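You operate a simulated robot arm through the tools that you are given. There is no shell and no other tool. Be economical: measure what you need, move in short steps, check, and stop when the job is done.

You run a simulated robot arm. Do the job below in one go: nothing can be reset, and whatever is moved stays where it is left.

TASK
Take the yellow sponge on the counter by the doser and put it away on the far end of the fridge top. Take the bottle on the upper middle shelf under the till and put it away on the counter by the sealer. Take the taster cup from the counter by the jugs and leave it on the fridge top beyond the well. Put two of the cream cartons from the counter by the jugs on the front counter. Open the urn cupboard door, take the orange-handled jug from the shelf of the urn cupboard and leave it on the counter by the pot and shut the door again. Any order will do. Set down upright: bottle, cream carton, orange-handled jug.
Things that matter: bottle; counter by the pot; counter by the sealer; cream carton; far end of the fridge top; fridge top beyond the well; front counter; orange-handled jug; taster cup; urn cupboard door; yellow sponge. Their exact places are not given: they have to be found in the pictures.

Only the result counts: the job must be done as asked and must still hold three seconds after the hand-in. Knocking over, shifting, dropping, spilling or breaking anything else fails it.

THE ROBOT
A 6-joint arm with a two-finger gripper on a trunk, on a base that drives. Base frame: it is fixed to the floor where the robot stands at the start and does not move with it; the origin is under the middle of the robot, x ahead of it, y to its left, z up. Lengths are in m, angles in rad, forces in N, time in s.
Its first joint turns from -2.007 to 2.007 rad. Places, roughly: bottle [0, -0.5, 0.5]; counter by the pot [0.8, 5.2, 1]; counter by the sealer [1, 0.8, 1]; cream carton [0.75, 3.25, 1]; far end of the fridge top [-0.7, 1.6, 1]; fridge top beyond the well (47x20 cm) [-1.06, 1.26, 0.96]; front counter [-0.4, -0.6, 1]; orange-handled jug [0.75, 4.25, 0.5]; taster cup (6x6x6 cm) [0.6, 2.9, 1]; urn cupboard door [0.6, 4.1, 0.5]; yellow sponge (6x5x4 cm) [0.7, 0.2, 1]. Payload 2.1 kg.
The TCP is the grasp point between the finger pads, 0.02 m short of the fingertips. In the tool frame z runs along the fingers and y along their closing line. The gripper opens to 0.1 m. The gripper's body begins 0.063 m behind the TCP.
Orientation is that of the tool frame in the base frame, as [roll, pitch, yaw] about the fixed x, y, z axes, in that order (R = Rz(yaw) Ry(pitch) Rx(roll)). With the fingers straight down and closing along the base's y, the tool's x points along the base's -x, its y along +y and its z along -z.

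THE INTERFACE
- The arm moves only by the tool step_arm. Its argument "rows" is a list of rows, each a list of 3 entries, a list of its own where there are three numbers: the turn, a rotation vector about the base's x, y, z in rad, then the shift along the base's x, y, z in m, then the finger opening in m, from 0 to 0.1. In form: [[[wx, wy, wz], [x, y, z], hand], ...]. A call has 1 to 10 rows; each row is the pose to reach, as a shift and turn from the pose commanded when the call began. Each row takes 0.2 s and may step no farther than 0.05 m and 0.15 rad from the row before; otherwise, or with a gripper value out of range, the whole call is refused. A pose out of reach is approached as far as the arm can. The call stops where the force on the tool passes 40 N (or 10 N more than at its start, if that is more) or the arm is blocked; 0.2 s more then pass. The fingers move at their own pace (about 0.153 m/s each) and stop on an object; they squeeze with about 43 N. The grip force told is the motor's: it shows also when the fingers shut on nothing. Time passes only in rows, and 0.2 s behind the last, so rows that repeat a pose let the fingers close. It gives the time, the measured TCP pose, the force on the tool (base axes), the opening and the grip force at its end, in the units of the frame above (readings bear some noise), with the torque about the TCP (base axes, N m) and any sound that the robot's microphone picked up.
- Cameras (640 x 400 px; columns grow to the right, rows downward): "scene" is now at [-0.0015, 0.1042, 1.5506]; the picture's right is [-0.55, -0.84, 0.00], its down [-0.63, 0.42, -0.65] and it looks along [0.54, -0.36, -0.76] (base axes); focal length 295 px, centre (320, 200). "wrist" rides on the gripper at [0.07, -0.019, -0.099] in the tool frame; the picture's right is [0.26, 0.97, 0.00], its down [-0.75, 0.20, -0.63] and it looks along [-0.61, 0.16, 0.78] (tool axes); focal length 230 px, centre (320, 200).
- get_image(camera): a new picture of that camera. No time passes.
- slide_trunk(by): slides the trunk up (or, below 0, down) by that many m; the arm and the scene camera ride with it, the base frame stays. It gives what a move gives, with no picture.
- base_move(legs): drives the robot by 1 to 6 legs, each [ahead, turn to the left] in m and rad, along the robot's own axes; the way and the turn of a leg run together, so that a leg with both is an arc; at most 1.5 m and 3.142 rad a leg. The arm and the cameras ride along, it lands a little off, and it stops where it bumps. It gives what a move gives.
- pan_tilt(pan, tilt): turns the head with the scene camera to pan (to the left, within 2.705 rad either way) and tilt (down, from -0.506 to 1.204), counted from straight ahead of the robot. It gives what a move gives.
- locate(camera, pixels): for up to 12 pixels [column, row] of the newest picture of that camera ("zoom" is the newest enlarged one), the place [x, y, z] in the base frame of the surface seen there, good to about 0.002 m, but the place of the scene camera against the robot may be out by one fixed shift of up to 0.018 m in any direction. No time passes.
- zoom(camera, box): a new picture of the part [left, top, right, bottom] of that camera's present view, enlarged. No time passes.
- sign_off(): hands the job in; it is judged then, once.

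Go step by step. Measure first, check grasps and placings, and put right what went wrong. The budget is 138 turns and 154 pictures, counting those below and the enlarged ones. Unless the task says otherwise, let go and move clear before handing in.

The tools are called after "Emit:" by a JSON object that holds its "name" and its "arguments". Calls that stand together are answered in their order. step_arm: Moves the arm, as the interface text tells. Its arguments: {"type":"object","properties":{"rows":{"type":"array","items":{"type":"array"}}},"required":["rows"]} The other tools are called the same way: slide_trunk (by) slides the trunk up or down; base_move (legs) drives the base; pan_tilt (pan, tilt) turns the head that bears the scene camera; get_image (camera) takes a picture; locate (camera, pixels) gives the place of the surface under pixels of a picture; zoom (camera, box) takes an enlarged picture of a part of a camera's view; sign_off () hands the job in.

At the start:

```text
t: 0.0
eef_pos: [0.3309, -0.0456, 1.2045]
tool_rot: [-3.142, 0.0, -3.14]
contact_force: [-0.1, 0.0, 0.4]
ft_torque: [-0.01, -0.03, 0.03]
gripper_width: 0.0998
grip_force: 0.1
trunk travel left (down, up): [-0.757, 0.233]
robot x, y, heading: [0.0012, 0.0001, 0.003]
head pan, tilt: [-0.581, 0.864]
```

scene: 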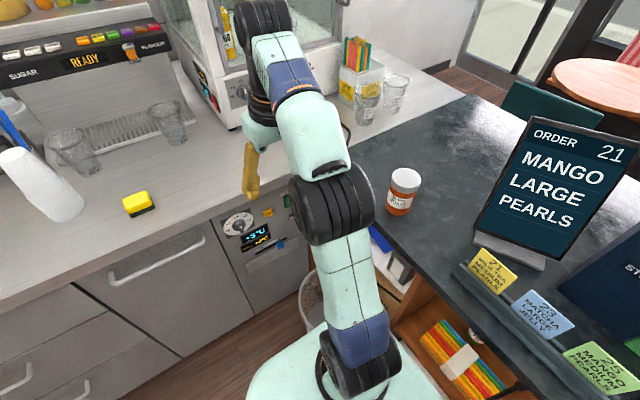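
wrist: 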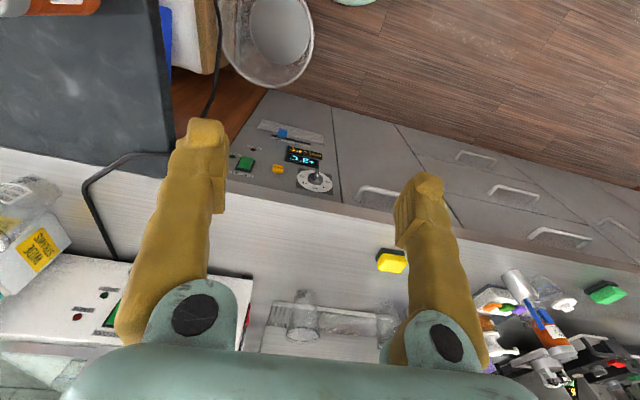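

The scene picture shows the yellow sponge at (138,203) and the front counter to the right. I'll locate the sponge and counter points, and look around.

Emit:
{"name": "locate", "arguments": {"camera": "scene", "pixels": [[138, 198], [138, 212], [123, 205], [153, 203], [100, 250], [220, 180], [404, 180], [398, 212], [430, 250], [450, 350], [400, 120], [40, 190]]}}

Emit:
{"name": "pan_tilt", "arguments": {"pan": 0.6, "tilt": 0.6}}

Emit:
{"name": "get_image", "arguments": {"camera": "scene"}}

```text
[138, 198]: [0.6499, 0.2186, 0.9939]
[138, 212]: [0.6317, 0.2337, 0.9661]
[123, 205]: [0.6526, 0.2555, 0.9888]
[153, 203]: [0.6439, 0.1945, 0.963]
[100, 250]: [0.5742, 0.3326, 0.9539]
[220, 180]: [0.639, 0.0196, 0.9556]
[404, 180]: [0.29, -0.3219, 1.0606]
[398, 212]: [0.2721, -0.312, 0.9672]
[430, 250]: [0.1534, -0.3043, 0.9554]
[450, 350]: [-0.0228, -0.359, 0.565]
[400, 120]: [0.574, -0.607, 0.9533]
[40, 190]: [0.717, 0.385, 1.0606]
```

```text
t: 1.4
eef_pos: [0.3314, -0.0449, 1.2046]
tool_rot: [3.14, -0.001, 3.141]
contact_force: [0.2, 0.0, 0.2]
ft_torque: [-0.01, 0.01, 0.0]
gripper_width: 0.1
grip_force: 0.0
trunk travel left (down, up): [-0.757, 0.233]
robot x, y, heading: [0.0029, -0.0006, -0.002]
head pan, tilt: [0.6, 0.6]
```

```text
151 pictures are left
```

scene: 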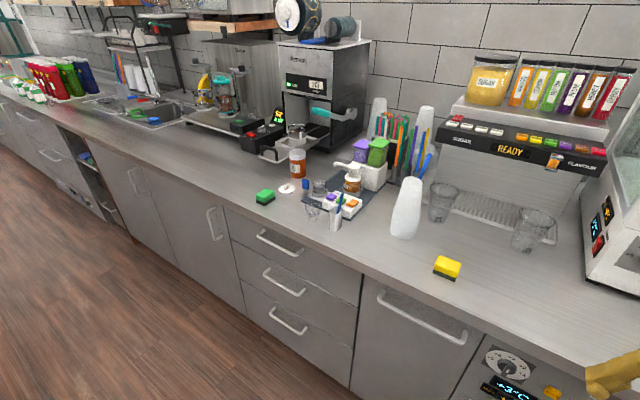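

The counter runs left along +y, yellow sponge at (447,268) near the doser. I'll look at the other sides too.

Emit:
{"name": "locate", "arguments": {"camera": "scene", "pixels": [[447, 262], [340, 110], [310, 155], [353, 185], [405, 205], [265, 197], [297, 165], [250, 140], [286, 188], [335, 215], [150, 115], [230, 175]]}}

Emit:
{"name": "zoom", "arguments": {"camera": "scene", "box": [180, 60, 480, 250]}}

Emit:
{"name": "pan_tilt", "arguments": {"pan": 2.3, "tilt": 0.5}}

Emit:
{"name": "get_image", "arguments": {"camera": "scene"}}

Emit:
{"name": "pan_tilt", "arguments": {"pan": -1.8, "tilt": 0.8}}

Emit:
{"name": "get_image", "arguments": {"camera": "scene"}}

```text
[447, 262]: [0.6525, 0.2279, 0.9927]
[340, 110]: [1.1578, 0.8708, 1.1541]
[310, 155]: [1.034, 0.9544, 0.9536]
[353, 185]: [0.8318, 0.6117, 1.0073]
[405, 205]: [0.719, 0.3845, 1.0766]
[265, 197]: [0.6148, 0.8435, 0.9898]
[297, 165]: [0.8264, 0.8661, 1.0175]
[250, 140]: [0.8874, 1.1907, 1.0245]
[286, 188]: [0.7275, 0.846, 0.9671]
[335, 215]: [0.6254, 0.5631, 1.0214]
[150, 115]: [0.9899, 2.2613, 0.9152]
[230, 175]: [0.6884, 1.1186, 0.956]
```

```text
2.11 times, centred on (330, 155) of scene
```

zoom: 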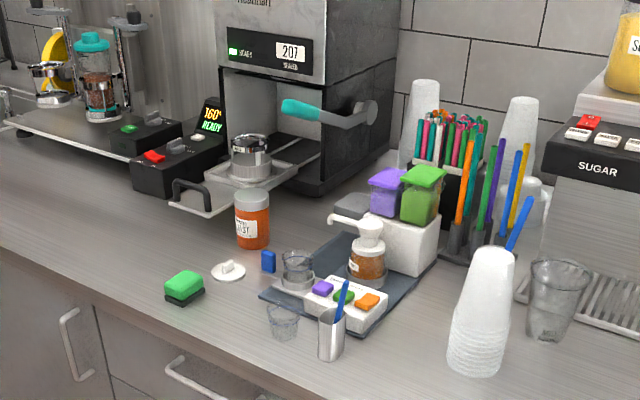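

```text
t: 3.1
eef_pos: [0.3287, -0.0451, 1.2051]
tool_rot: [-3.14, 0.001, -3.141]
contact_force: [0.5, 0.1, -0.2]
ft_torque: [0.0, -0.01, -0.01]
gripper_width: 0.1002
grip_force: 0.0
trunk travel left (down, up): [-0.757, 0.233]
robot x, y, heading: [0.0018, 0.0004, 0.004]
head pan, tilt: [2.3, 0.499]
```

```text
149 pictures are left
```

scene: 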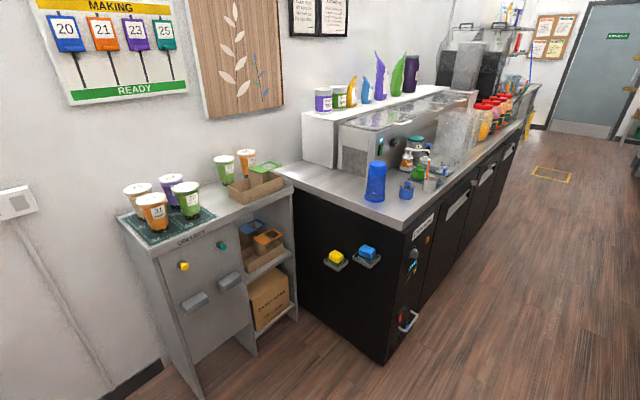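

```text
t: 6.5
eef_pos: [0.3313, -0.0455, 1.2044]
tool_rot: [-3.141, 0.0, -3.141]
contact_force: [-1.0, -0.7, -0.7]
ft_torque: [0.03, -0.01, 0.01]
gripper_width: 0.1002
grip_force: 0.2
trunk travel left (down, up): [-0.757, 0.233]
robot x, y, heading: [-0.0009, -0.001, -0.001]
head pan, tilt: [-1.799, 0.799]
```

```text
148 pictures are left
```

scene: 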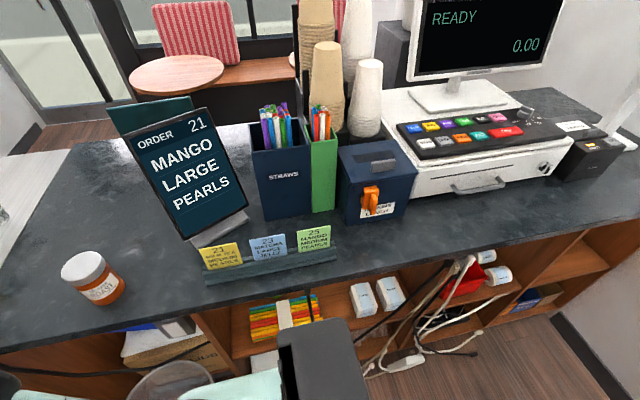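

Till counter and shelves beneath are seen in the last picture. I'll measure the front counter and zoom into the shelf region.

Emit:
{"name": "locate", "arguments": {"camera": "scene", "pixels": [[20, 350], [150, 310], [400, 250], [560, 210], [362, 300], [390, 290], [485, 258], [500, 275], [270, 310], [420, 235], [470, 225], [330, 380]]}}

Emit:
{"name": "zoom", "arguments": {"camera": "scene", "box": [200, 220, 600, 400]}}

Emit:
{"name": "slide_trunk", "arguments": {"by": -0.5}}

Emit:
{"name": "pan_tilt", "arguments": {"pan": -1.7, "tilt": 0.5}}

Emit:
{"name": "get_image", "arguments": {"camera": "scene"}}

```text
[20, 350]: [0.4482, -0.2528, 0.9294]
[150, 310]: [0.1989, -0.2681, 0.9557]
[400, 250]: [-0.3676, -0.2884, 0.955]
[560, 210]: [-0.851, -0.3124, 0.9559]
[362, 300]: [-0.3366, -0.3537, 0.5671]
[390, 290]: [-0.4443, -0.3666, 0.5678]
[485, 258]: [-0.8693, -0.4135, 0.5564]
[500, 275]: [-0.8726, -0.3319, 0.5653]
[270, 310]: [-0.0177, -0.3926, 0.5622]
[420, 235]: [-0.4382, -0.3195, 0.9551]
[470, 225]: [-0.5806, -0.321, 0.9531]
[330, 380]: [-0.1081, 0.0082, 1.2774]
```

```text
1.60 times, centred on (400, 310) of scene
```

zoom: 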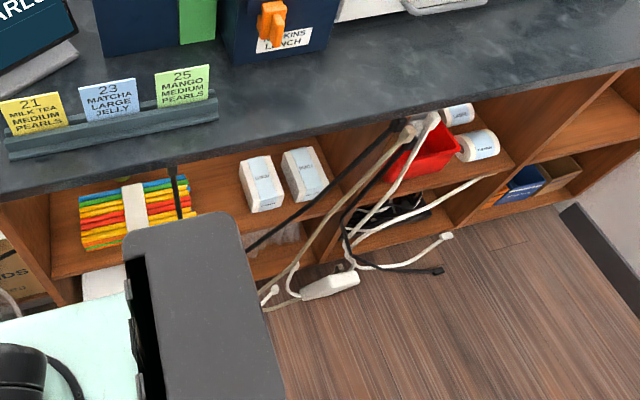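

```text
refused: -0.5 is not a number from -0.4 to 0.4
```

```text
t: 7.2
eef_pos: [0.3299, -0.044, 1.2049]
tool_rot: [3.141, 0.0, 3.141]
contact_force: [1.1, 0.8, -0.4]
ft_torque: [-0.03, -0.02, 0.0]
gripper_width: 0.0998
grip_force: 0.0
trunk travel left (down, up): [-0.757, 0.233]
robot x, y, heading: [0.0004, 0.0017, 0.006]
head pan, tilt: [-1.7, 0.499]
```

```text
146 pictures are left
```

scene: 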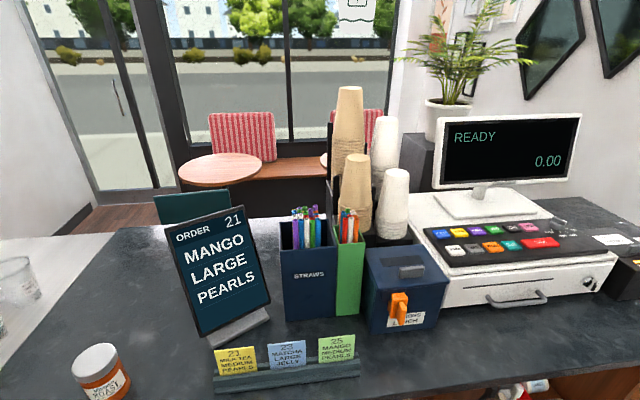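

The bottle isn't visible from above. I lower the trunk to see under the till counter.

Emit:
{"name": "slide_trunk", "arguments": {"by": -0.4}}

Emit:
{"name": "pan_tilt", "arguments": {"pan": -1.57, "tilt": 0.6}}

Emit:
{"name": "get_image", "arguments": {"camera": "scene"}}

Emit:
{"name": "get_image", "arguments": {"camera": "wrist"}}

```text
t: 11.1
eef_pos: [0.3291, -0.0446, 0.8047]
tool_rot: [3.141, 0.0, 3.142]
contact_force: [0.4, 0.5, 0.0]
ft_torque: [-0.01, 0.01, -0.03]
gripper_width: 0.0994
grip_force: 0.0
trunk travel left (down, up): [-0.357, 0.633]
robot x, y, heading: [0.0, -0.0013, 0.0]
head pan, tilt: [-1.7, 0.499]
```

```text
t: 11.8
eef_pos: [0.3302, -0.0444, 0.8053]
tool_rot: [-3.14, 0.0, 3.141]
contact_force: [-0.1, 0.0, -0.1]
ft_torque: [-0.02, 0.0, -0.03]
gripper_width: 0.0999
grip_force: 0.1
trunk travel left (down, up): [-0.357, 0.633]
robot x, y, heading: [0.0012, -0.0015, -0.001]
head pan, tilt: [-1.571, 0.6]
```

```text
145 pictures are left
```

scene: 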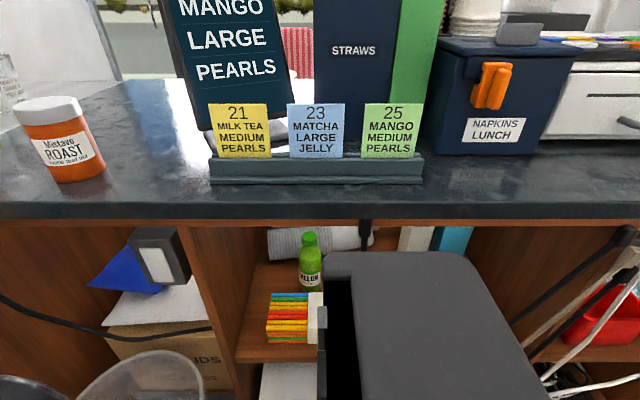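

```text
144 pictures are left
```

wrist: 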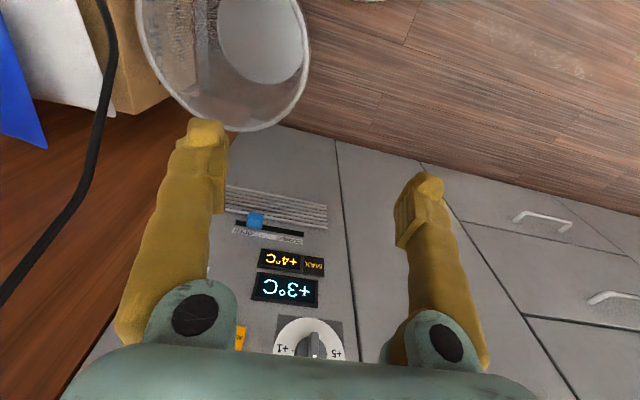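

A green bottle stands on the shelf at (310,262), behind a stack of sleeves. I locate it and its surroundings.

Emit:
{"name": "locate", "arguments": {"camera": "scene", "pixels": [[309, 237], [310, 265], [302, 272], [319, 275], [290, 310], [270, 318], [316, 310], [290, 242], [240, 350], [250, 265], [192, 300], [475, 235]]}}

Emit:
{"name": "slide_trunk", "arguments": {"by": -0.3}}

Emit:
{"name": "pan_tilt", "arguments": {"pan": -1.7, "tilt": 0.3}}

Emit:
{"name": "get_image", "arguments": {"camera": "scene"}}

```text
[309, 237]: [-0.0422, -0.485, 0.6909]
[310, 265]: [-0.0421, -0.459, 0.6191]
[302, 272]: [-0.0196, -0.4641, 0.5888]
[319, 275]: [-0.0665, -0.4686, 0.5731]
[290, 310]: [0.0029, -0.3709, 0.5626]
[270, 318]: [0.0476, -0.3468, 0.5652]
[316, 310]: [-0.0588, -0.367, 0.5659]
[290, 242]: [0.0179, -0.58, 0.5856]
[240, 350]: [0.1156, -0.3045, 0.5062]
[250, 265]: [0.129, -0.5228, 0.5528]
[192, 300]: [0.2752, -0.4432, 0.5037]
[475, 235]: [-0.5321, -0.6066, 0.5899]
```

```text
t: 14.8
eef_pos: [0.3302, -0.0444, 0.5051]
tool_rot: [3.142, 0.001, 3.14]
contact_force: [0.4, -0.1, 0.1]
ft_torque: [0.0, -0.02, 0.0]
gripper_width: 0.1002
grip_force: 0.0
trunk travel left (down, up): [-0.057, 0.933]
robot x, y, heading: [-0.0, -0.0029, -0.001]
head pan, tilt: [-1.571, 0.6]
```

```text
t: 15.6
eef_pos: [0.3308, -0.0449, 0.5044]
tool_rot: [3.141, -0.001, -3.14]
contact_force: [-0.2, 0.0, 0.3]
ft_torque: [0.01, 0.02, -0.01]
gripper_width: 0.1002
grip_force: 0.0
trunk travel left (down, up): [-0.057, 0.933]
robot x, y, heading: [-0.0025, -0.0023, -0.001]
head pan, tilt: [-1.7, 0.3]
```

```text
143 pictures are left
```

scene: 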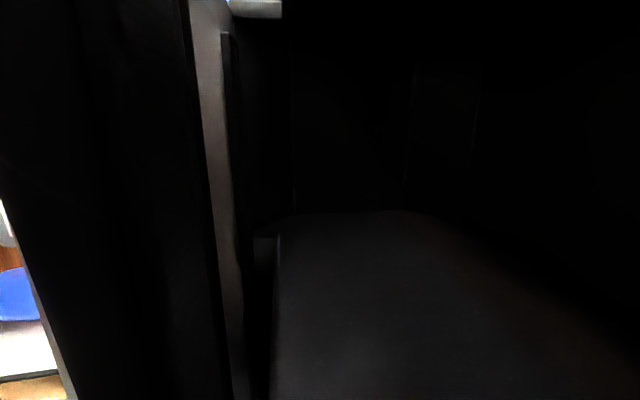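

The camera went into the robot's own column; I raise the trunk again and look down at the robot itself to learn its shape and the arm's mounting.

Emit:
{"name": "slide_trunk", "arguments": {"by": 0.4}}

Emit:
{"name": "slide_trunk", "arguments": {"by": 0.3}}

Emit:
{"name": "pan_tilt", "arguments": {"pan": 0.0, "tilt": 1.2}}

Emit:
{"name": "get_image", "arguments": {"camera": "scene"}}

Emit:
{"name": "pan_tilt", "arguments": {"pan": 1.57, "tilt": 1.1}}

Emit:
{"name": "get_image", "arguments": {"camera": "scene"}}

```text
t: 19.4
eef_pos: [0.3314, -0.0453, 0.905]
tool_rot: [3.141, 0.0, 3.141]
contact_force: [0.8, -0.2, 0.8]
ft_torque: [0.02, -0.01, -0.02]
gripper_width: 0.1002
grip_force: 0.2
trunk travel left (down, up): [-0.457, 0.533]
robot x, y, heading: [-0.0027, -0.0019, 0.001]
head pan, tilt: [-1.7, 0.3]
```

```text
t: 22.4
eef_pos: [0.3308, -0.0439, 1.2057]
tool_rot: [3.14, -0.001, 3.141]
contact_force: [0.5, 0.2, -0.1]
ft_torque: [0.03, 0.02, 0.01]
gripper_width: 0.0998
grip_force: 0.0
trunk travel left (down, up): [-0.757, 0.233]
robot x, y, heading: [0.0003, 0.0043, -0.004]
head pan, tilt: [-1.7, 0.3]
```

```text
t: 24.1
eef_pos: [0.3291, -0.0437, 1.2046]
tool_rot: [3.141, 0.0, 3.141]
contact_force: [-0.4, 0.0, -0.2]
ft_torque: [-0.01, 0.03, 0.02]
gripper_width: 0.1002
grip_force: 0.0
trunk travel left (down, up): [-0.757, 0.233]
robot x, y, heading: [-0.0049, 0.0025, 0.001]
head pan, tilt: [0.0, 1.201]
```

```text
142 pictures are left
```

scene: 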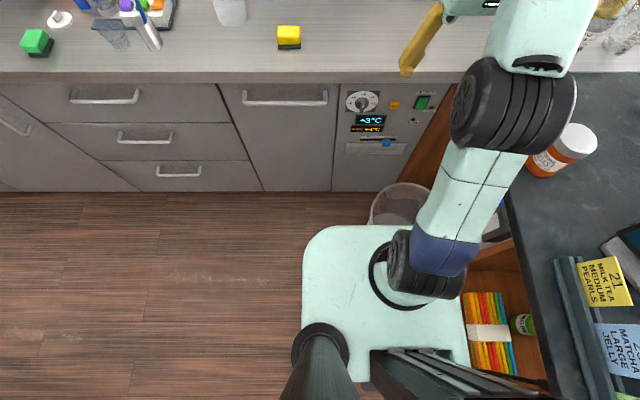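

```text
t: 25.8
eef_pos: [0.3303, -0.045, 1.2052]
tool_rot: [-3.14, -0.001, 3.141]
contact_force: [-0.2, 0.5, 0.2]
ft_torque: [0.05, 0.0, 0.02]
gripper_width: 0.1001
grip_force: 0.0
trunk travel left (down, up): [-0.757, 0.233]
robot x, y, heading: [0.0026, 0.0021, -0.0]
head pan, tilt: [1.571, 1.1]
```

```text
141 pictures are left
```

scene: 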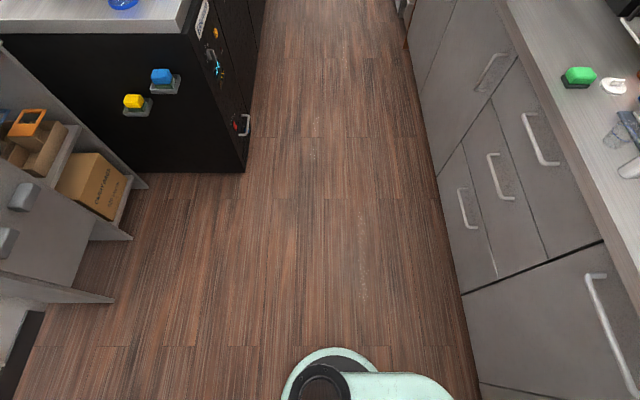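

The aisle lies between the fridge block on the left and the counter fronts on the right. I measure them here, then the robot's plate in a fresh look.

Emit:
{"name": "locate", "arguments": {"camera": "scene", "pixels": [[244, 172], [442, 180], [185, 25], [462, 300], [530, 100], [620, 240], [20, 30], [248, 125], [340, 360], [420, 385], [135, 235], [110, 295]]}}

Emit:
{"name": "pan_tilt", "arguments": {"pan": 0.0, "tilt": 1.2}}

Emit:
{"name": "get_image", "arguments": {"camera": "scene"}}

Emit:
{"name": "locate", "arguments": {"camera": "scene", "pixels": [[330, 245], [305, 300], [460, 340], [370, 380], [400, 250], [385, 290], [440, 220], [400, 70], [250, 72], [512, 100], [320, 190], [290, 35]]}}

```text
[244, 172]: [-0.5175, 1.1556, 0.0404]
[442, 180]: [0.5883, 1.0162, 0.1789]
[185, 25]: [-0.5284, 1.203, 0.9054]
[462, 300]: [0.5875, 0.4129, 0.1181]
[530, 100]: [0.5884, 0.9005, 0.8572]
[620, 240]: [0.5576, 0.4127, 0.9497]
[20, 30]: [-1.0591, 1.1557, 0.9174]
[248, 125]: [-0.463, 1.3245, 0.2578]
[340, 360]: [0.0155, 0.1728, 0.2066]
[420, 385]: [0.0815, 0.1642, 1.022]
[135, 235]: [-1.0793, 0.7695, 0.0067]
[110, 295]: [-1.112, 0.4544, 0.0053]
```

```text
t: 27.4
eef_pos: [0.3307, -0.0449, 1.2047]
tool_rot: [3.141, -0.001, 3.141]
contact_force: [0.8, 1.2, 0.2]
ft_torque: [0.03, 0.04, 0.01]
gripper_width: 0.0999
grip_force: 0.1
trunk travel left (down, up): [-0.757, 0.233]
robot x, y, heading: [0.0017, 0.0017, 0.001]
head pan, tilt: [0.0, 1.201]
```

```text
140 pictures are left
```

scene: 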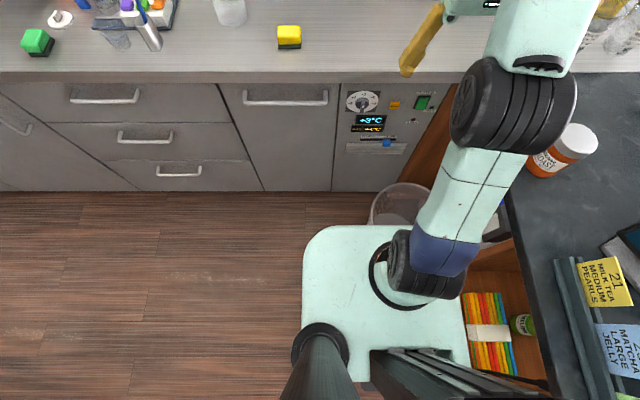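

```text
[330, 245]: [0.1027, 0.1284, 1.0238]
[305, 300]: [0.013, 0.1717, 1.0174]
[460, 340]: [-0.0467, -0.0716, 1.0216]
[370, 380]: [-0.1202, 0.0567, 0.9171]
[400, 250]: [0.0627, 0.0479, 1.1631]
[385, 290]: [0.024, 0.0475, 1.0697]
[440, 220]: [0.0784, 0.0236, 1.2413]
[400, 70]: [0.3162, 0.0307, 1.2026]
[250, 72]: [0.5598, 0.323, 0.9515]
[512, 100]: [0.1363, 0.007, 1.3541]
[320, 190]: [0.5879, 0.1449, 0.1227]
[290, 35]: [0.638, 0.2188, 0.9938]
```

Cabinet fronts at x≈0.588, counter edge x≈0.555, top z≈0.955; the robot's base is about ±0.17 m. I drive toward the sponge.

Emit:
{"name": "base_move", "arguments": {"legs": [[0, 0.55], [0.38, 0], [0, -0.55]]}}

Emit:
{"name": "get_image", "arguments": {"camera": "wrist"}}

Emit:
{"name": "pan_tilt", "arguments": {"pan": 0.0, "tilt": 0.9}}

Emit:
{"name": "get_image", "arguments": {"camera": "scene"}}

```text
t: 32.9
eef_pos: [0.6479, 0.153, 1.2051]
tool_rot: [-3.141, 0.002, 3.142]
contact_force: [0.0, 0.4, -0.4]
ft_torque: [-0.01, -0.01, 0.0]
gripper_width: 0.1001
grip_force: 0.0
trunk travel left (down, up): [-0.757, 0.233]
robot x, y, heading: [0.3174, 0.2003, -0.001]
head pan, tilt: [0.0, 1.201]
```

```text
139 pictures are left
```

wrist: 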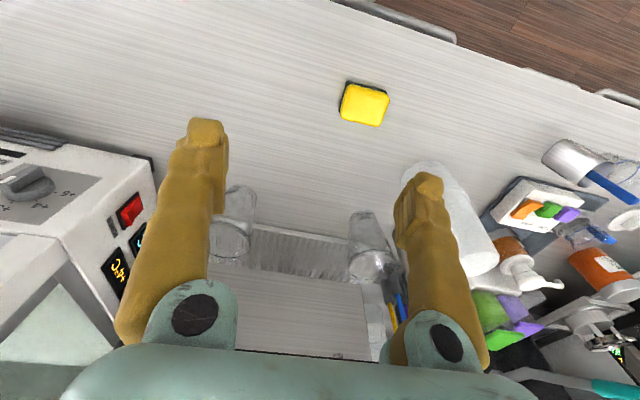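

```text
t: 33.7
eef_pos: [0.6485, 0.1532, 1.2055]
tool_rot: [3.141, 0.001, 3.139]
contact_force: [0.1, 0.1, -0.5]
ft_torque: [-0.01, -0.01, -0.03]
gripper_width: 0.1001
grip_force: 0.1
trunk travel left (down, up): [-0.757, 0.233]
robot x, y, heading: [0.3196, 0.1948, -0.004]
head pan, tilt: [0.0, 0.901]
```

```text
138 pictures are left
```

scene: 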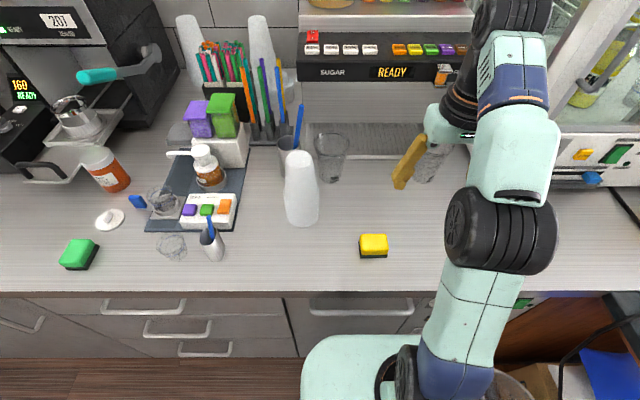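

Sponge at wrist (365,103) and scene (374,243). I locate it with both cameras to calibrate the scene shift.

Emit:
{"name": "locate", "arguments": {"camera": "wrist", "pixels": [[345, 95], [387, 97], [365, 103], [378, 124], [342, 118], [450, 220], [350, 150]]}}

Emit:
{"name": "locate", "arguments": {"camera": "scene", "pixels": [[361, 236], [387, 236], [374, 243], [387, 250], [361, 250], [374, 257], [400, 260], [300, 200]]}}

```text
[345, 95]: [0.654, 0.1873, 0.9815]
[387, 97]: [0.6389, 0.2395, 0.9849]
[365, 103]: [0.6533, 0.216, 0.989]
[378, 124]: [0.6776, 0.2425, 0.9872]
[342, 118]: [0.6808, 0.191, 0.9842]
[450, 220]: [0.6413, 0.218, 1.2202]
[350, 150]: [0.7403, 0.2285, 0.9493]
```

```text
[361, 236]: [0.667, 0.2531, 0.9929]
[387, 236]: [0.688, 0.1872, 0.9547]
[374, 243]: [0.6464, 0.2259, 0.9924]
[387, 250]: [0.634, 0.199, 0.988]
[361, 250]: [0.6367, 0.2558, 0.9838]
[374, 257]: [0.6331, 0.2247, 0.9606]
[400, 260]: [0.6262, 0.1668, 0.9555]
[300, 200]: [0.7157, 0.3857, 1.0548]
```

Wrist gives the sponge centre ≈(0.658,0.216), top 0.988; scene camera reads ≈+0.01 in y, +0.005 in z. I align above it and lower.

Emit:
{"name": "step_arm", "arguments": {"rows": [[[0, 0, 0], [0.005, 0.032, 0], 0.1], [[0, 0, 0], [0.0095, 0.063, 0], 0.1], [[0, 0, 0], [0.0095, 0.063, 0], 0.1]]}}

Emit:
{"name": "slide_trunk", "arguments": {"by": -0.17}}

Emit:
{"name": "get_image", "arguments": {"camera": "wrist"}}

```text
t: 34.5
eef_pos: [0.6594, 0.2155, 1.2042]
tool_rot: [-3.141, -0.002, 3.14]
contact_force: [-0.3, -0.3, -0.5]
ft_torque: [0.02, -0.04, 0.01]
gripper_width: 0.1
grip_force: 0.1
trunk travel left (down, up): [-0.757, 0.233]
robot x, y, heading: [0.3167, 0.2023, -0.004]
head pan, tilt: [0.0, 0.901]
```

```text
t: 36.4
eef_pos: [0.6592, 0.215, 1.0342]
tool_rot: [-3.141, 0.0, 3.139]
contact_force: [-1.1, 0.3, 0.2]
ft_torque: [0.01, 0.01, 0.0]
gripper_width: 0.0999
grip_force: 0.1
trunk travel left (down, up): [-0.587, 0.403]
robot x, y, heading: [0.3155, 0.1989, -0.004]
head pan, tilt: [0.0, 0.901]
```

```text
137 pictures are left
```

wrist: 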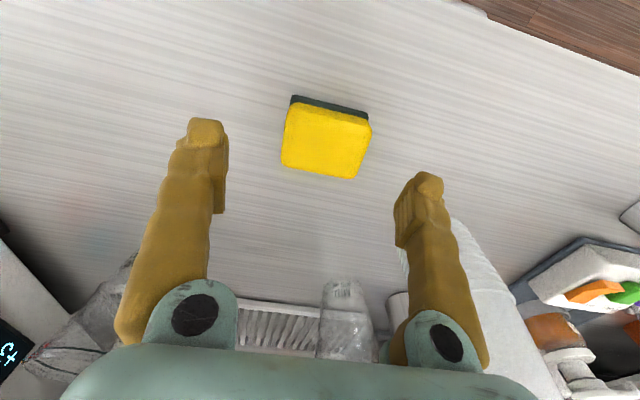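

The sponge sits between the fingers. I lower 0.058 and close.

Emit:
{"name": "slide_trunk", "arguments": {"by": -0.058}}

Emit:
{"name": "step_arm", "arguments": {"rows": [[[0, 0, 0], [0, 0, 0], 0.03], [[0, 0, 0], [0, 0, 0], 0.03], [[0, 0, 0], [0, 0, 0], 0.03]]}}

Emit:
{"name": "slide_trunk", "arguments": {"by": 0.3}}

Emit:
{"name": "get_image", "arguments": {"camera": "wrist"}}

```text
t: 37.4
eef_pos: [0.6591, 0.2154, 0.9762]
tool_rot: [3.141, -0.001, 3.139]
contact_force: [-0.4, 0.5, 0.2]
ft_torque: [0.0, -0.01, 0.01]
gripper_width: 0.0999
grip_force: 0.2
trunk travel left (down, up): [-0.529, 0.461]
robot x, y, heading: [0.3171, 0.2018, 0.001]
head pan, tilt: [0.0, 0.901]
```

```text
t: 38.2
eef_pos: [0.6606, 0.2144, 0.9762]
tool_rot: [3.141, 0.0, 3.141]
contact_force: [1.2, 0.3, 1.1]
ft_torque: [0.02, -0.02, 0.03]
gripper_width: 0.0578
grip_force: 42.5
trunk travel left (down, up): [-0.529, 0.461]
robot x, y, heading: [0.3193, 0.1957, -0.002]
head pan, tilt: [0.0, 0.901]
```

```text
t: 41.2
eef_pos: [0.6607, 0.2153, 1.2769]
tool_rot: [-3.141, 0.0, 3.139]
contact_force: [0.5, 1.0, -0.5]
ft_torque: [-0.02, 0.02, 0.03]
gripper_width: 0.0575
grip_force: 43.4
trunk travel left (down, up): [-0.829, 0.161]
robot x, y, heading: [0.3144, 0.1945, 0.002]
head pan, tilt: [0.0, 0.901]
```

```text
136 pictures are left
```

wrist: 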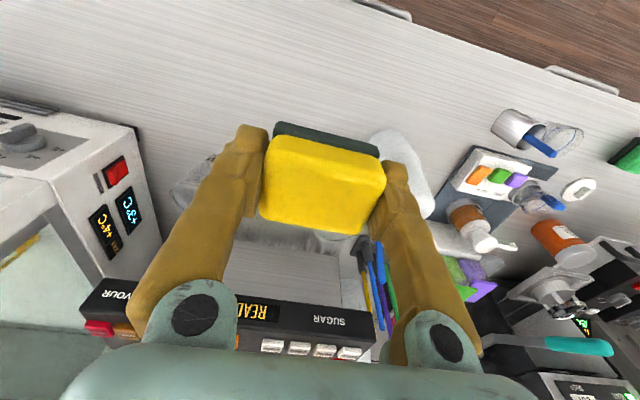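

Sponge held (0.0575 m). I back off into the aisle, face along +y and look at the fridge top.

Emit:
{"name": "base_move", "arguments": {"legs": [[-0.3, 0], [0, 1.57], [0.6, 0]]}}

Emit:
{"name": "pan_tilt", "arguments": {"pan": 0.8, "tilt": 0.6}}

Emit:
{"name": "get_image", "arguments": {"camera": "scene"}}

Emit:
{"name": "pan_tilt", "arguments": {"pan": -0.2, "tilt": 0.4}}

Emit:
{"name": "get_image", "arguments": {"camera": "scene"}}

```text
t: 50.1
eef_pos: [0.0288, 1.1531, 1.2765]
tool_rot: [-3.141, 0.0, -1.597]
contact_force: [0.3, -0.3, -0.4]
ft_torque: [-0.02, 0.01, -0.01]
gripper_width: 0.0577
grip_force: 42.9
trunk travel left (down, up): [-0.829, 0.161]
robot x, y, heading: [0.0334, 0.8172, 1.54]
head pan, tilt: [0.0, 0.901]
```

```text
t: 51.2
eef_pos: [0.0289, 1.1531, 1.2768]
tool_rot: [3.141, 0.0, -1.599]
contact_force: [0.3, -0.1, -0.5]
ft_torque: [0.01, 0.0, 0.01]
gripper_width: 0.0579
grip_force: 42.5
trunk travel left (down, up): [-0.829, 0.161]
robot x, y, heading: [0.0366, 0.8143, 1.538]
head pan, tilt: [0.799, 0.6]
```

```text
135 pictures are left
```

scene: 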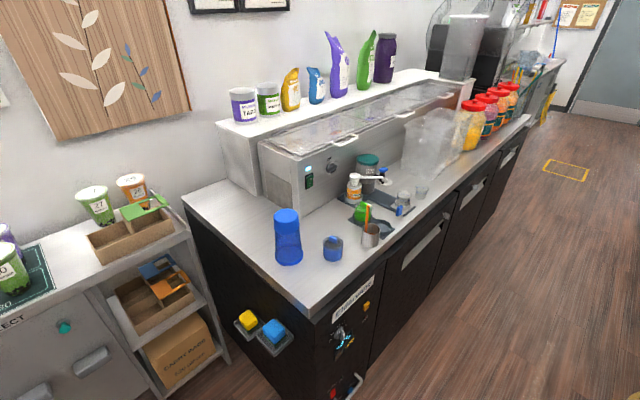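

```text
t: 52.5
eef_pos: [0.0285, 1.1535, 1.2753]
tool_rot: [3.141, 0.001, -1.599]
contact_force: [0.5, 0.4, -1.1]
ft_torque: [0.01, 0.0, 0.0]
gripper_width: 0.058
grip_force: 42.6
trunk travel left (down, up): [-0.829, 0.161]
robot x, y, heading: [0.0409, 0.8115, 1.544]
head pan, tilt: [-0.201, 0.4]
```

```text
134 pictures are left
```

scene: 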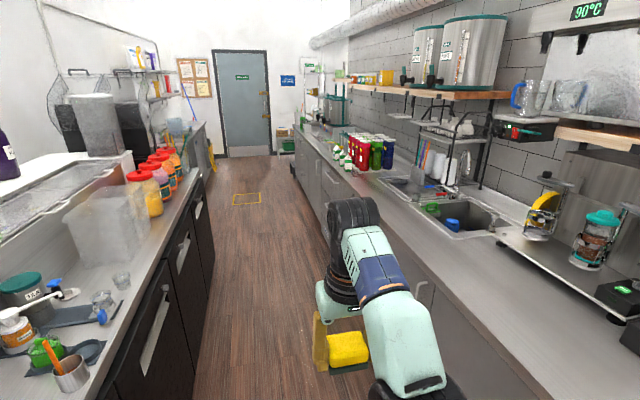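

The fridge top has the near flat end, the glazed well unit and clutter. I re-aim and measure it.

Emit:
{"name": "pan_tilt", "arguments": {"pan": 0.8, "tilt": 0.6}}

Emit:
{"name": "get_image", "arguments": {"camera": "scene"}}

Emit:
{"name": "locate", "arguments": {"camera": "scene", "pixels": [[318, 320], [187, 195], [235, 240], [255, 200], [305, 215], [288, 262], [333, 258], [372, 240], [375, 205], [430, 200], [465, 150], [525, 118]]}}

Emit:
{"name": "zoom", "arguments": {"camera": "scene", "box": [180, 80, 540, 310]}}

```text
t: 53.7
eef_pos: [0.0301, 1.1537, 1.2764]
tool_rot: [3.141, -0.001, -1.598]
contact_force: [-0.1, 0.3, -0.3]
ft_torque: [0.0, -0.02, -0.01]
gripper_width: 0.058
grip_force: 42.5
trunk travel left (down, up): [-0.829, 0.161]
robot x, y, heading: [0.0403, 0.8108, 1.545]
head pan, tilt: [0.799, 0.6]
```

```text
133 pictures are left
```

scene: 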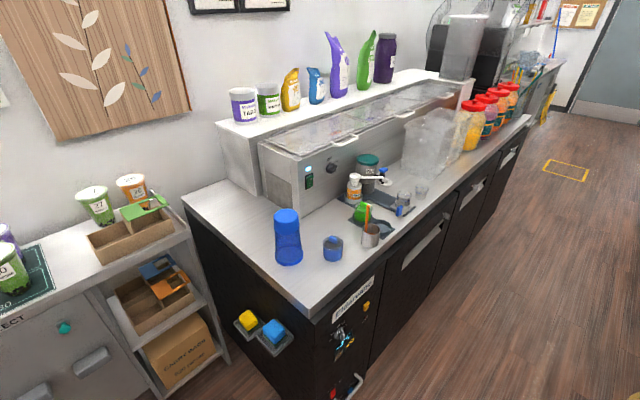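

```text
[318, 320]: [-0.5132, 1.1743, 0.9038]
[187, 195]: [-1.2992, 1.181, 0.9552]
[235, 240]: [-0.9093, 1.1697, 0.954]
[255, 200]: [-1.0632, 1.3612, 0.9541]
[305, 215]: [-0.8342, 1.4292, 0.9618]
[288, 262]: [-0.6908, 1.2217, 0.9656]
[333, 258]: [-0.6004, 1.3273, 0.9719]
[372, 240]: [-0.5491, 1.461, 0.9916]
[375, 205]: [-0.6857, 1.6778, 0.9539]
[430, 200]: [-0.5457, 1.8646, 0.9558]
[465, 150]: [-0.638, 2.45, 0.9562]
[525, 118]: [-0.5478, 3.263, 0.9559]
```

```text
1.74 times, centred on (360, 195) of scene
```

zoom: 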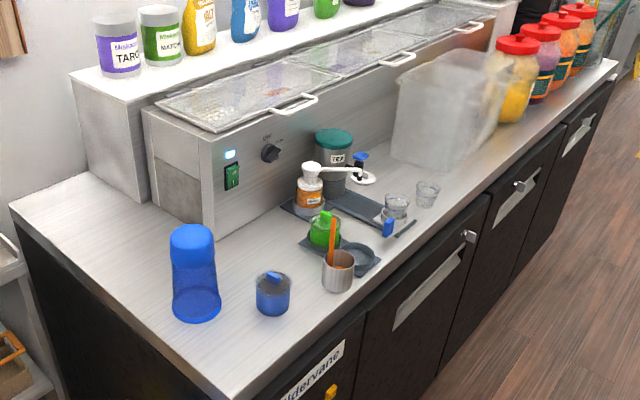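

The patch beyond the well is x −1.3…−0.83, y 1.17…1.36, z≈0.95; the front strip (x −0.83…−0.5) holds clutter. I drive to face the strip at y≈1.42 with the sponge.

Emit:
{"name": "base_move", "arguments": {"legs": [[0.6, 0], [0, 1.6], [0.25, 0]]}}

Emit:
{"name": "get_image", "arguments": {"camera": "wrist"}}

Emit:
{"name": "pan_tilt", "arguments": {"pan": 0.2, "tilt": 0.9}}

Emit:
{"name": "get_image", "arguments": {"camera": "scene"}}

```text
t: 62.4
eef_pos: [-0.5333, 1.399, 1.2757]
tool_rot: [3.141, 0.002, -0.012]
contact_force: [-0.1, -0.2, -1.0]
ft_torque: [-0.02, 0.03, 0.03]
gripper_width: 0.0581
grip_force: 43.0
trunk travel left (down, up): [-0.829, 0.161]
robot x, y, heading: [-0.1921, 1.4125, 3.131]
head pan, tilt: [0.799, 0.6]
```

```text
131 pictures are left
```

wrist: 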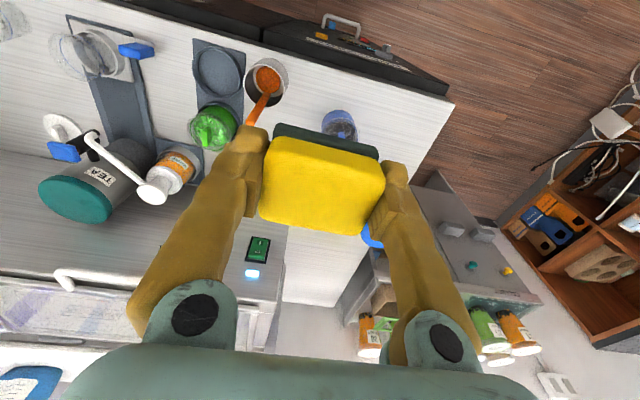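

```text
t: 63.4
eef_pos: [-0.5345, 1.3994, 1.2758]
tool_rot: [3.141, -0.001, -0.01]
contact_force: [-0.9, 0.4, -0.2]
ft_torque: [-0.02, 0.01, 0.03]
gripper_width: 0.0581
grip_force: 43.0
trunk travel left (down, up): [-0.829, 0.161]
robot x, y, heading: [-0.1931, 1.4131, 3.132]
head pan, tilt: [0.201, 0.901]
```

```text
130 pictures are left
```

scene: 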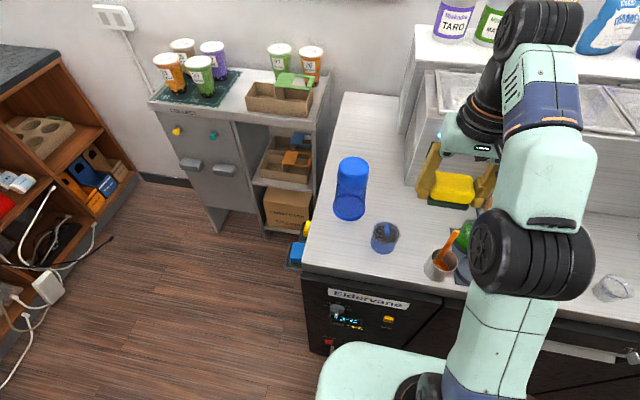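

Free area lies around scene (400,205) between the blue cup, well corner and mat. I measure it and test how far the arm reaches.

Emit:
{"name": "locate", "arguments": {"camera": "scene", "pixels": [[350, 215], [349, 160], [368, 210], [384, 230], [398, 240], [425, 262], [450, 240], [400, 205], [415, 220], [405, 170], [440, 225], [330, 130]]}}

Emit:
{"name": "step_arm", "arguments": {"rows": [[[0, 0, 0], [-0.04, 0, 0], 0.03], [[0, 0, 0], [-0.08, 0, 0], 0.03], [[0, 0, 0], [-0.12, 0, 0], 0.03], [[0, 0, 0], [-0.12, 0, 0], 0.03]]}}

```text
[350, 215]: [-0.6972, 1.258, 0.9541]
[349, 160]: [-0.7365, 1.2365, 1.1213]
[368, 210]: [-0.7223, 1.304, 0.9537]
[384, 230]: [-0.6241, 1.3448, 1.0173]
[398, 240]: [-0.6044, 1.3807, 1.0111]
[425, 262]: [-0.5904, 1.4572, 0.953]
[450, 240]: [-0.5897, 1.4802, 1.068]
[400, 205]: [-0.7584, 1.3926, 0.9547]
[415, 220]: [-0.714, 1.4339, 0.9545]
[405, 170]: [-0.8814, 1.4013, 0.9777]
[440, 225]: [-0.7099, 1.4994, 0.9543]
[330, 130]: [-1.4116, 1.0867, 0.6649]
```

```text
t: 64.4
eef_pos: [-0.5968, 1.401, 1.2253]
tool_rot: [-3.141, 0.003, -0.013]
contact_force: [-0.9, -0.1, 0.7]
ft_torque: [0.0, 0.01, 0.0]
gripper_width: 0.0578
grip_force: 43.0
out of reach, approached as far as the arm can: row 1, 2, 3, 4
trunk travel left (down, up): [-0.829, 0.161]
robot x, y, heading: [-0.1962, 1.4131, 3.128]
head pan, tilt: [0.201, 0.901]
```

The arm reaches farther when lower (0.40 m at this height). I command lower and further out to find the reach toward (-0.70,1.41).

Emit:
{"name": "step_arm", "arguments": {"rows": [[[0, 0, 0], [0, 0, -0.05], 0.03], [[0, 0, 0], [0, 0.005, -0.1], 0.03], [[0, 0, 0], [-0.03, 0.009, -0.1], 0.03], [[0, 0, 0], [-0.05, 0.009, -0.1], 0.03], [[0, 0, 0], [-0.05, 0.009, -0.1], 0.03]]}}

```text
refused: row 2 steps farther than a row can; nothing moved
```

Emit:
{"name": "step_arm", "arguments": {"rows": [[[0, 0, 0], [0, 0, -0.045], 0.03], [[0, 0, 0], [0, 0.005, -0.09], 0.03], [[0, 0, 0], [-0.03, 0.009, -0.09], 0.03], [[0, 0, 0], [-0.05, 0.009, -0.09], 0.03], [[0, 0, 0], [-0.05, 0.009, -0.09], 0.03]]}}

```text
t: 65.6
eef_pos: [-0.6418, 1.4112, 1.1378]
tool_rot: [-3.141, 0.002, -0.011]
contact_force: [0.0, -1.0, -0.5]
ft_torque: [0.01, -0.01, -0.05]
gripper_width: 0.0577
grip_force: 43.2
trunk travel left (down, up): [-0.829, 0.161]
robot x, y, heading: [-0.1945, 1.4093, 3.129]
head pan, tilt: [0.201, 0.901]
```

Reach grows. I continue to x≈-0.70 at this height.

Emit:
{"name": "step_arm", "arguments": {"rows": [[[0, 0, 0], [-0.03, 0, -0.02], 0.03], [[0, 0, 0], [-0.058, 0, -0.04], 0.03], [[0, 0, 0], [-0.058, 0, -0.04], 0.03]]}}

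Emit:
{"name": "get_image", "arguments": {"camera": "wrist"}}

Emit:
{"name": "get_image", "arguments": {"camera": "scene"}}

```text
t: 66.4
eef_pos: [-0.6624, 1.4112, 1.0884]
tool_rot: [3.141, 0.0, -0.011]
contact_force: [0.2, -0.9, -0.2]
ft_torque: [0.0, 0.0, -0.04]
gripper_width: 0.0576
grip_force: 42.5
out of reach, approached as far as the arm can: row 1, 2, 3
trunk travel left (down, up): [-0.829, 0.161]
robot x, y, heading: [-0.1946, 1.4128, 3.13]
head pan, tilt: [0.201, 0.901]
```

```text
129 pictures are left
```

wrist: 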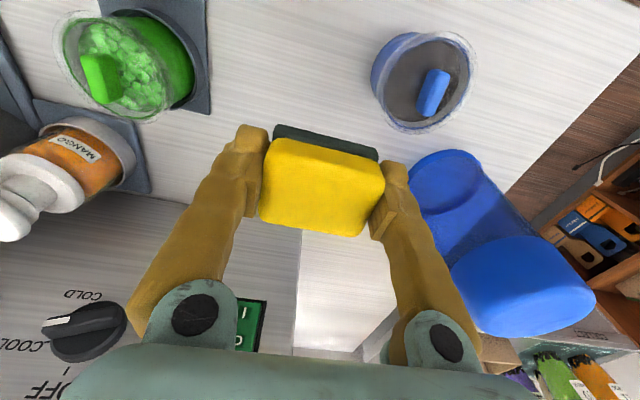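

```text
128 pictures are left
```

scene: 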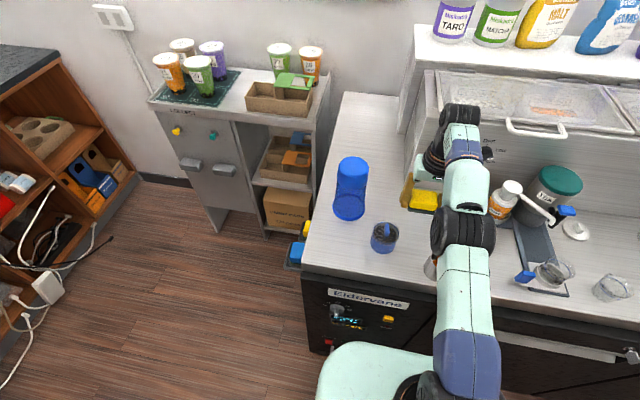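

Reached x=-0.662; driving 0.05 nearer gets x≈-0.71. I check wrist clearance from the well and target surroundings.

Emit:
{"name": "locate", "arguments": {"camera": "scene", "pixels": [[430, 165], [460, 108], [440, 130], [425, 178], [485, 145], [425, 90], [350, 215], [395, 225], [424, 200]]}}

Emit:
{"name": "locate", "arguments": {"camera": "wrist", "pixels": [[330, 100], [375, 80], [410, 160], [190, 60], [250, 60], [380, 40], [300, 270]]}}

```text
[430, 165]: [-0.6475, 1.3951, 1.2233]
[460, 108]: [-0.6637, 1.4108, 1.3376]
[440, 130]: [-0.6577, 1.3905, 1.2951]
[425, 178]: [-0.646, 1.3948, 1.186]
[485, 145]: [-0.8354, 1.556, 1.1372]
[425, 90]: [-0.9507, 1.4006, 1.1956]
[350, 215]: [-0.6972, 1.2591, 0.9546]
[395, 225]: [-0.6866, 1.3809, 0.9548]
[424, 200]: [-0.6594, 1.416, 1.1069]
```

```text
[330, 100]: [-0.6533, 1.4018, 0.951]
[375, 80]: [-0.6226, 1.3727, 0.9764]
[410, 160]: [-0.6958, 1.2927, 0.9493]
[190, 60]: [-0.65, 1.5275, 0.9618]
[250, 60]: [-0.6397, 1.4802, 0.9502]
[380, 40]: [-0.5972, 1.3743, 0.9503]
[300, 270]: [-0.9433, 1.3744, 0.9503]
```

Clear all round. I drive 0.045 closer and lower the sponge.

Emit:
{"name": "base_move", "arguments": {"legs": [[0.045, 0]]}}

Emit:
{"name": "slide_trunk", "arguments": {"by": -0.09}}

Emit:
{"name": "get_image", "arguments": {"camera": "wrist"}}

```text
t: 67.3
eef_pos: [-0.7025, 1.4104, 1.0932]
tool_rot: [-3.141, 0.009, -0.011]
contact_force: [0.7, -0.2, -0.1]
ft_torque: [0.01, 0.09, 0.03]
gripper_width: 0.058
grip_force: 42.9
trunk travel left (down, up): [-0.829, 0.161]
robot x, y, heading: [-0.2395, 1.414, 3.13]
head pan, tilt: [0.201, 0.901]
```

```text
t: 68.6
eef_pos: [-0.7076, 1.4104, 1.002]
tool_rot: [3.141, 0.003, -0.011]
contact_force: [0.1, -0.6, -0.8]
ft_torque: [-0.01, 0.04, 0.0]
gripper_width: 0.058
grip_force: 43.4
trunk travel left (down, up): [-0.739, 0.251]
robot x, y, heading: [-0.2408, 1.4139, 3.132]
head pan, tilt: [0.201, 0.901]
```

```text
127 pictures are left
```

wrist: 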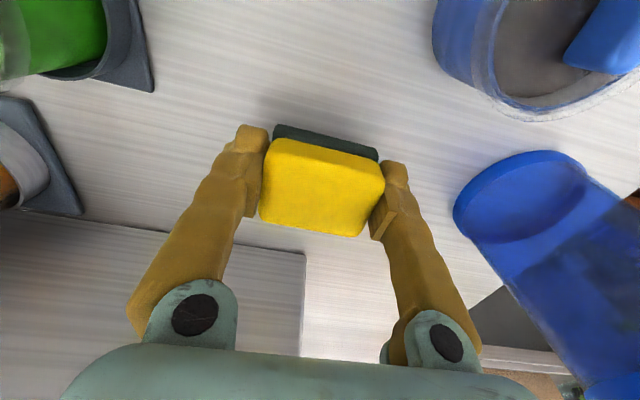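

Clear. Lower the last 0.025, release to 0.085, lift.

Emit:
{"name": "slide_trunk", "arguments": {"by": -0.025}}

Emit:
{"name": "step_arm", "arguments": {"rows": [[[0, 0, 0], [0, 0, 0], 0.085], [[0, 0, 0], [0, 0, 0], 0.085]]}}

Emit:
{"name": "slide_trunk", "arguments": {"by": 0.25}}

Emit:
{"name": "get_image", "arguments": {"camera": "wrist"}}

```text
t: 69.3
eef_pos: [-0.7085, 1.4109, 0.9765]
tool_rot: [-3.141, 0.004, -0.011]
contact_force: [0.3, 0.8, 0.3]
ft_torque: [0.01, -0.02, 0.0]
gripper_width: 0.058
grip_force: 43.2
trunk travel left (down, up): [-0.714, 0.276]
robot x, y, heading: [-0.2415, 1.4121, 3.133]
head pan, tilt: [0.201, 0.901]
```

```text
t: 69.9
eef_pos: [-0.7071, 1.4099, 0.9765]
tool_rot: [3.141, 0.001, -0.012]
contact_force: [-0.1, 0.8, -0.4]
ft_torque: [-0.01, -0.02, 0.01]
gripper_width: 0.085
grip_force: 0.0
trunk travel left (down, up): [-0.714, 0.276]
robot x, y, heading: [-0.2366, 1.4118, 3.134]
head pan, tilt: [0.201, 0.901]
```

```text
t: 72.5
eef_pos: [-0.7089, 1.4107, 1.2268]
tool_rot: [-3.142, 0.003, -0.011]
contact_force: [0.8, 0.2, -0.6]
ft_torque: [-0.01, 0.01, 0.01]
gripper_width: 0.0849
grip_force: 0.0
trunk travel left (down, up): [-0.964, 0.026]
robot x, y, heading: [-0.235, 1.4131, 3.133]
head pan, tilt: [0.201, 0.901]
```

```text
126 pictures are left
```

wrist: 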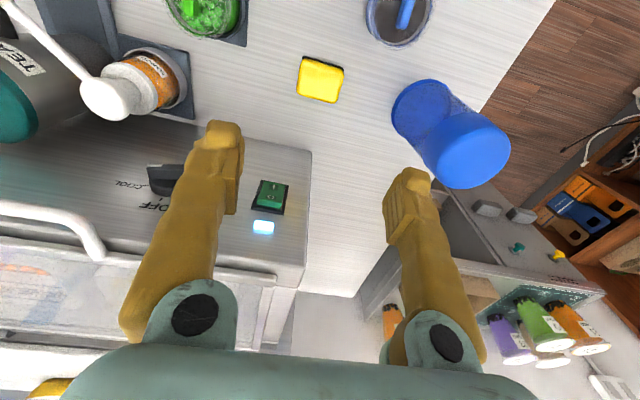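

The sponge lies at (-0.709,1.41) on the fridge top (wrist (320,80)). I back off, fold the arm in and drive up the aisle.

Emit:
{"name": "base_move", "arguments": {"legs": [[-0.27, 0]]}}

Emit:
{"name": "step_arm", "arguments": {"rows": [[[0, 0, 0], [0.04, 0, 0.01], 0.085], [[0, 0, 0], [0.08, 0, 0.02], 0.085], [[0, 0, 0], [0.12, 0, 0.04], 0.085], [[0, 0, 0], [0.15, 0, 0.06], 0.085], [[0, 0, 0], [0.18, 0, 0.06], 0.085]]}}

Emit:
{"name": "base_move", "arguments": {"legs": [[0, -1.56], [1.1, 0]]}}

Emit:
{"name": "pan_tilt", "arguments": {"pan": -0.5, "tilt": 0.5}}

Emit:
{"name": "get_image", "arguments": {"camera": "scene"}}

```text
t: 74.3
eef_pos: [-0.4435, 1.4065, 1.2253]
tool_rot: [3.141, 0.002, -0.004]
contact_force: [-0.9, 0.4, 0.6]
ft_torque: [0.01, 0.02, -0.02]
gripper_width: 0.0848
grip_force: 0.1
trunk travel left (down, up): [-0.964, 0.026]
robot x, y, heading: [0.0244, 1.4124, 3.134]
head pan, tilt: [0.201, 0.901]
```

```text
t: 75.5
eef_pos: [-0.261, 1.4074, 1.287]
tool_rot: [-3.14, 0.003, -0.004]
contact_force: [0.2, 0.3, -1.0]
ft_torque: [0.03, -0.01, -0.01]
gripper_width: 0.0852
grip_force: 0.0
trunk travel left (down, up): [-0.964, 0.026]
robot x, y, heading: [0.0264, 1.4116, 3.137]
head pan, tilt: [0.201, 0.901]
```

```text
t: 84.9
eef_pos: [-0.0209, 2.7897, 1.2873]
tool_rot: [-3.141, 0.004, -1.548]
contact_force: [-0.9, -0.7, 0.2]
ft_torque: [0.0, 0.0, 0.01]
gripper_width: 0.085
grip_force: 0.1
trunk travel left (down, up): [-0.964, 0.026]
robot x, y, heading: [-0.0083, 2.4997, 1.594]
head pan, tilt: [0.201, 0.901]
```

```text
t: 85.9
eef_pos: [-0.0223, 2.7919, 1.2856]
tool_rot: [3.14, 0.005, -1.546]
contact_force: [0.1, -0.1, -0.2]
ft_torque: [0.0, 0.01, 0.0]
gripper_width: 0.085
grip_force: 0.1
trunk travel left (down, up): [-0.964, 0.026]
robot x, y, heading: [-0.007, 2.5005, 1.598]
head pan, tilt: [-0.499, 0.499]
```

```text
125 pictures are left
```

scene: 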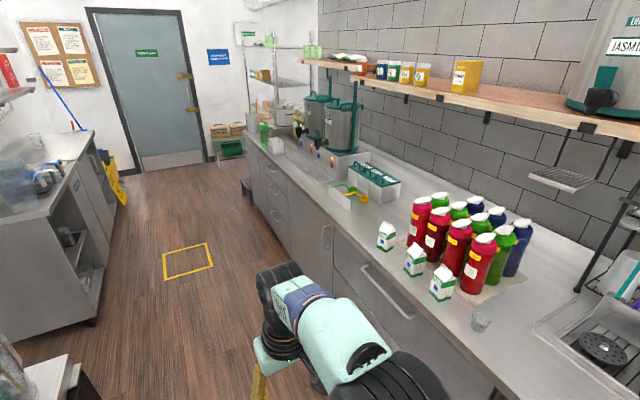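

Three cream cartons at (387,236), (415,260), (443,282); taster cup at (481,322). Measure them and the far counter.

Emit:
{"name": "locate", "arguments": {"camera": "scene", "pixels": [[387, 240], [415, 262], [443, 285], [481, 315], [480, 328], [385, 222], [443, 268], [470, 290], [325, 235], [360, 260], [300, 160], [270, 140]]}}

Emit:
{"name": "zoom", "arguments": {"camera": "scene", "box": [340, 170, 560, 350]}}

Emit:
{"name": "zoom", "arguments": {"camera": "scene", "box": [220, 60, 420, 250]}}

```text
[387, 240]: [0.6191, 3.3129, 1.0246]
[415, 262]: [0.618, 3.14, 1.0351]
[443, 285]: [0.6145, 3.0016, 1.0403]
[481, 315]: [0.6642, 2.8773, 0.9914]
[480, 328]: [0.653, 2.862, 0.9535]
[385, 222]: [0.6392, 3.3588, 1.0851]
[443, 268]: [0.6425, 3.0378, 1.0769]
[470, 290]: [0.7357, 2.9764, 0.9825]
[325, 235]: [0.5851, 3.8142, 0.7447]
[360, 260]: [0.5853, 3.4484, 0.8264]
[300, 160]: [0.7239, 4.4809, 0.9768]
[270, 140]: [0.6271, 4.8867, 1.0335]
```

```text
2.22 times, centred on (450, 260) of scene
```

zoom: 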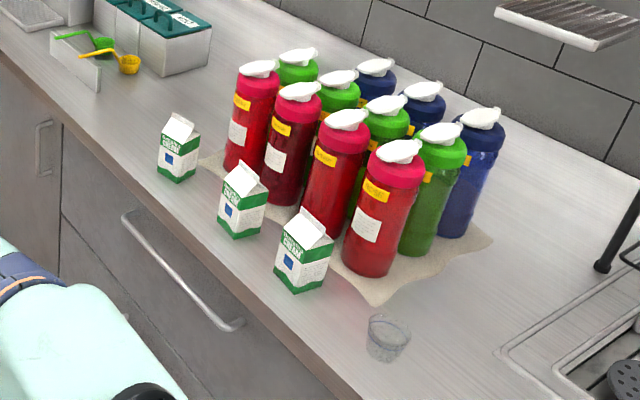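

```text
2.11 times, centred on (320, 155) of scene
```

zoom: 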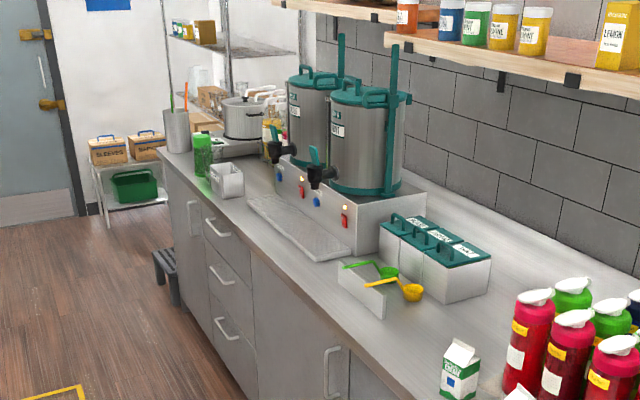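

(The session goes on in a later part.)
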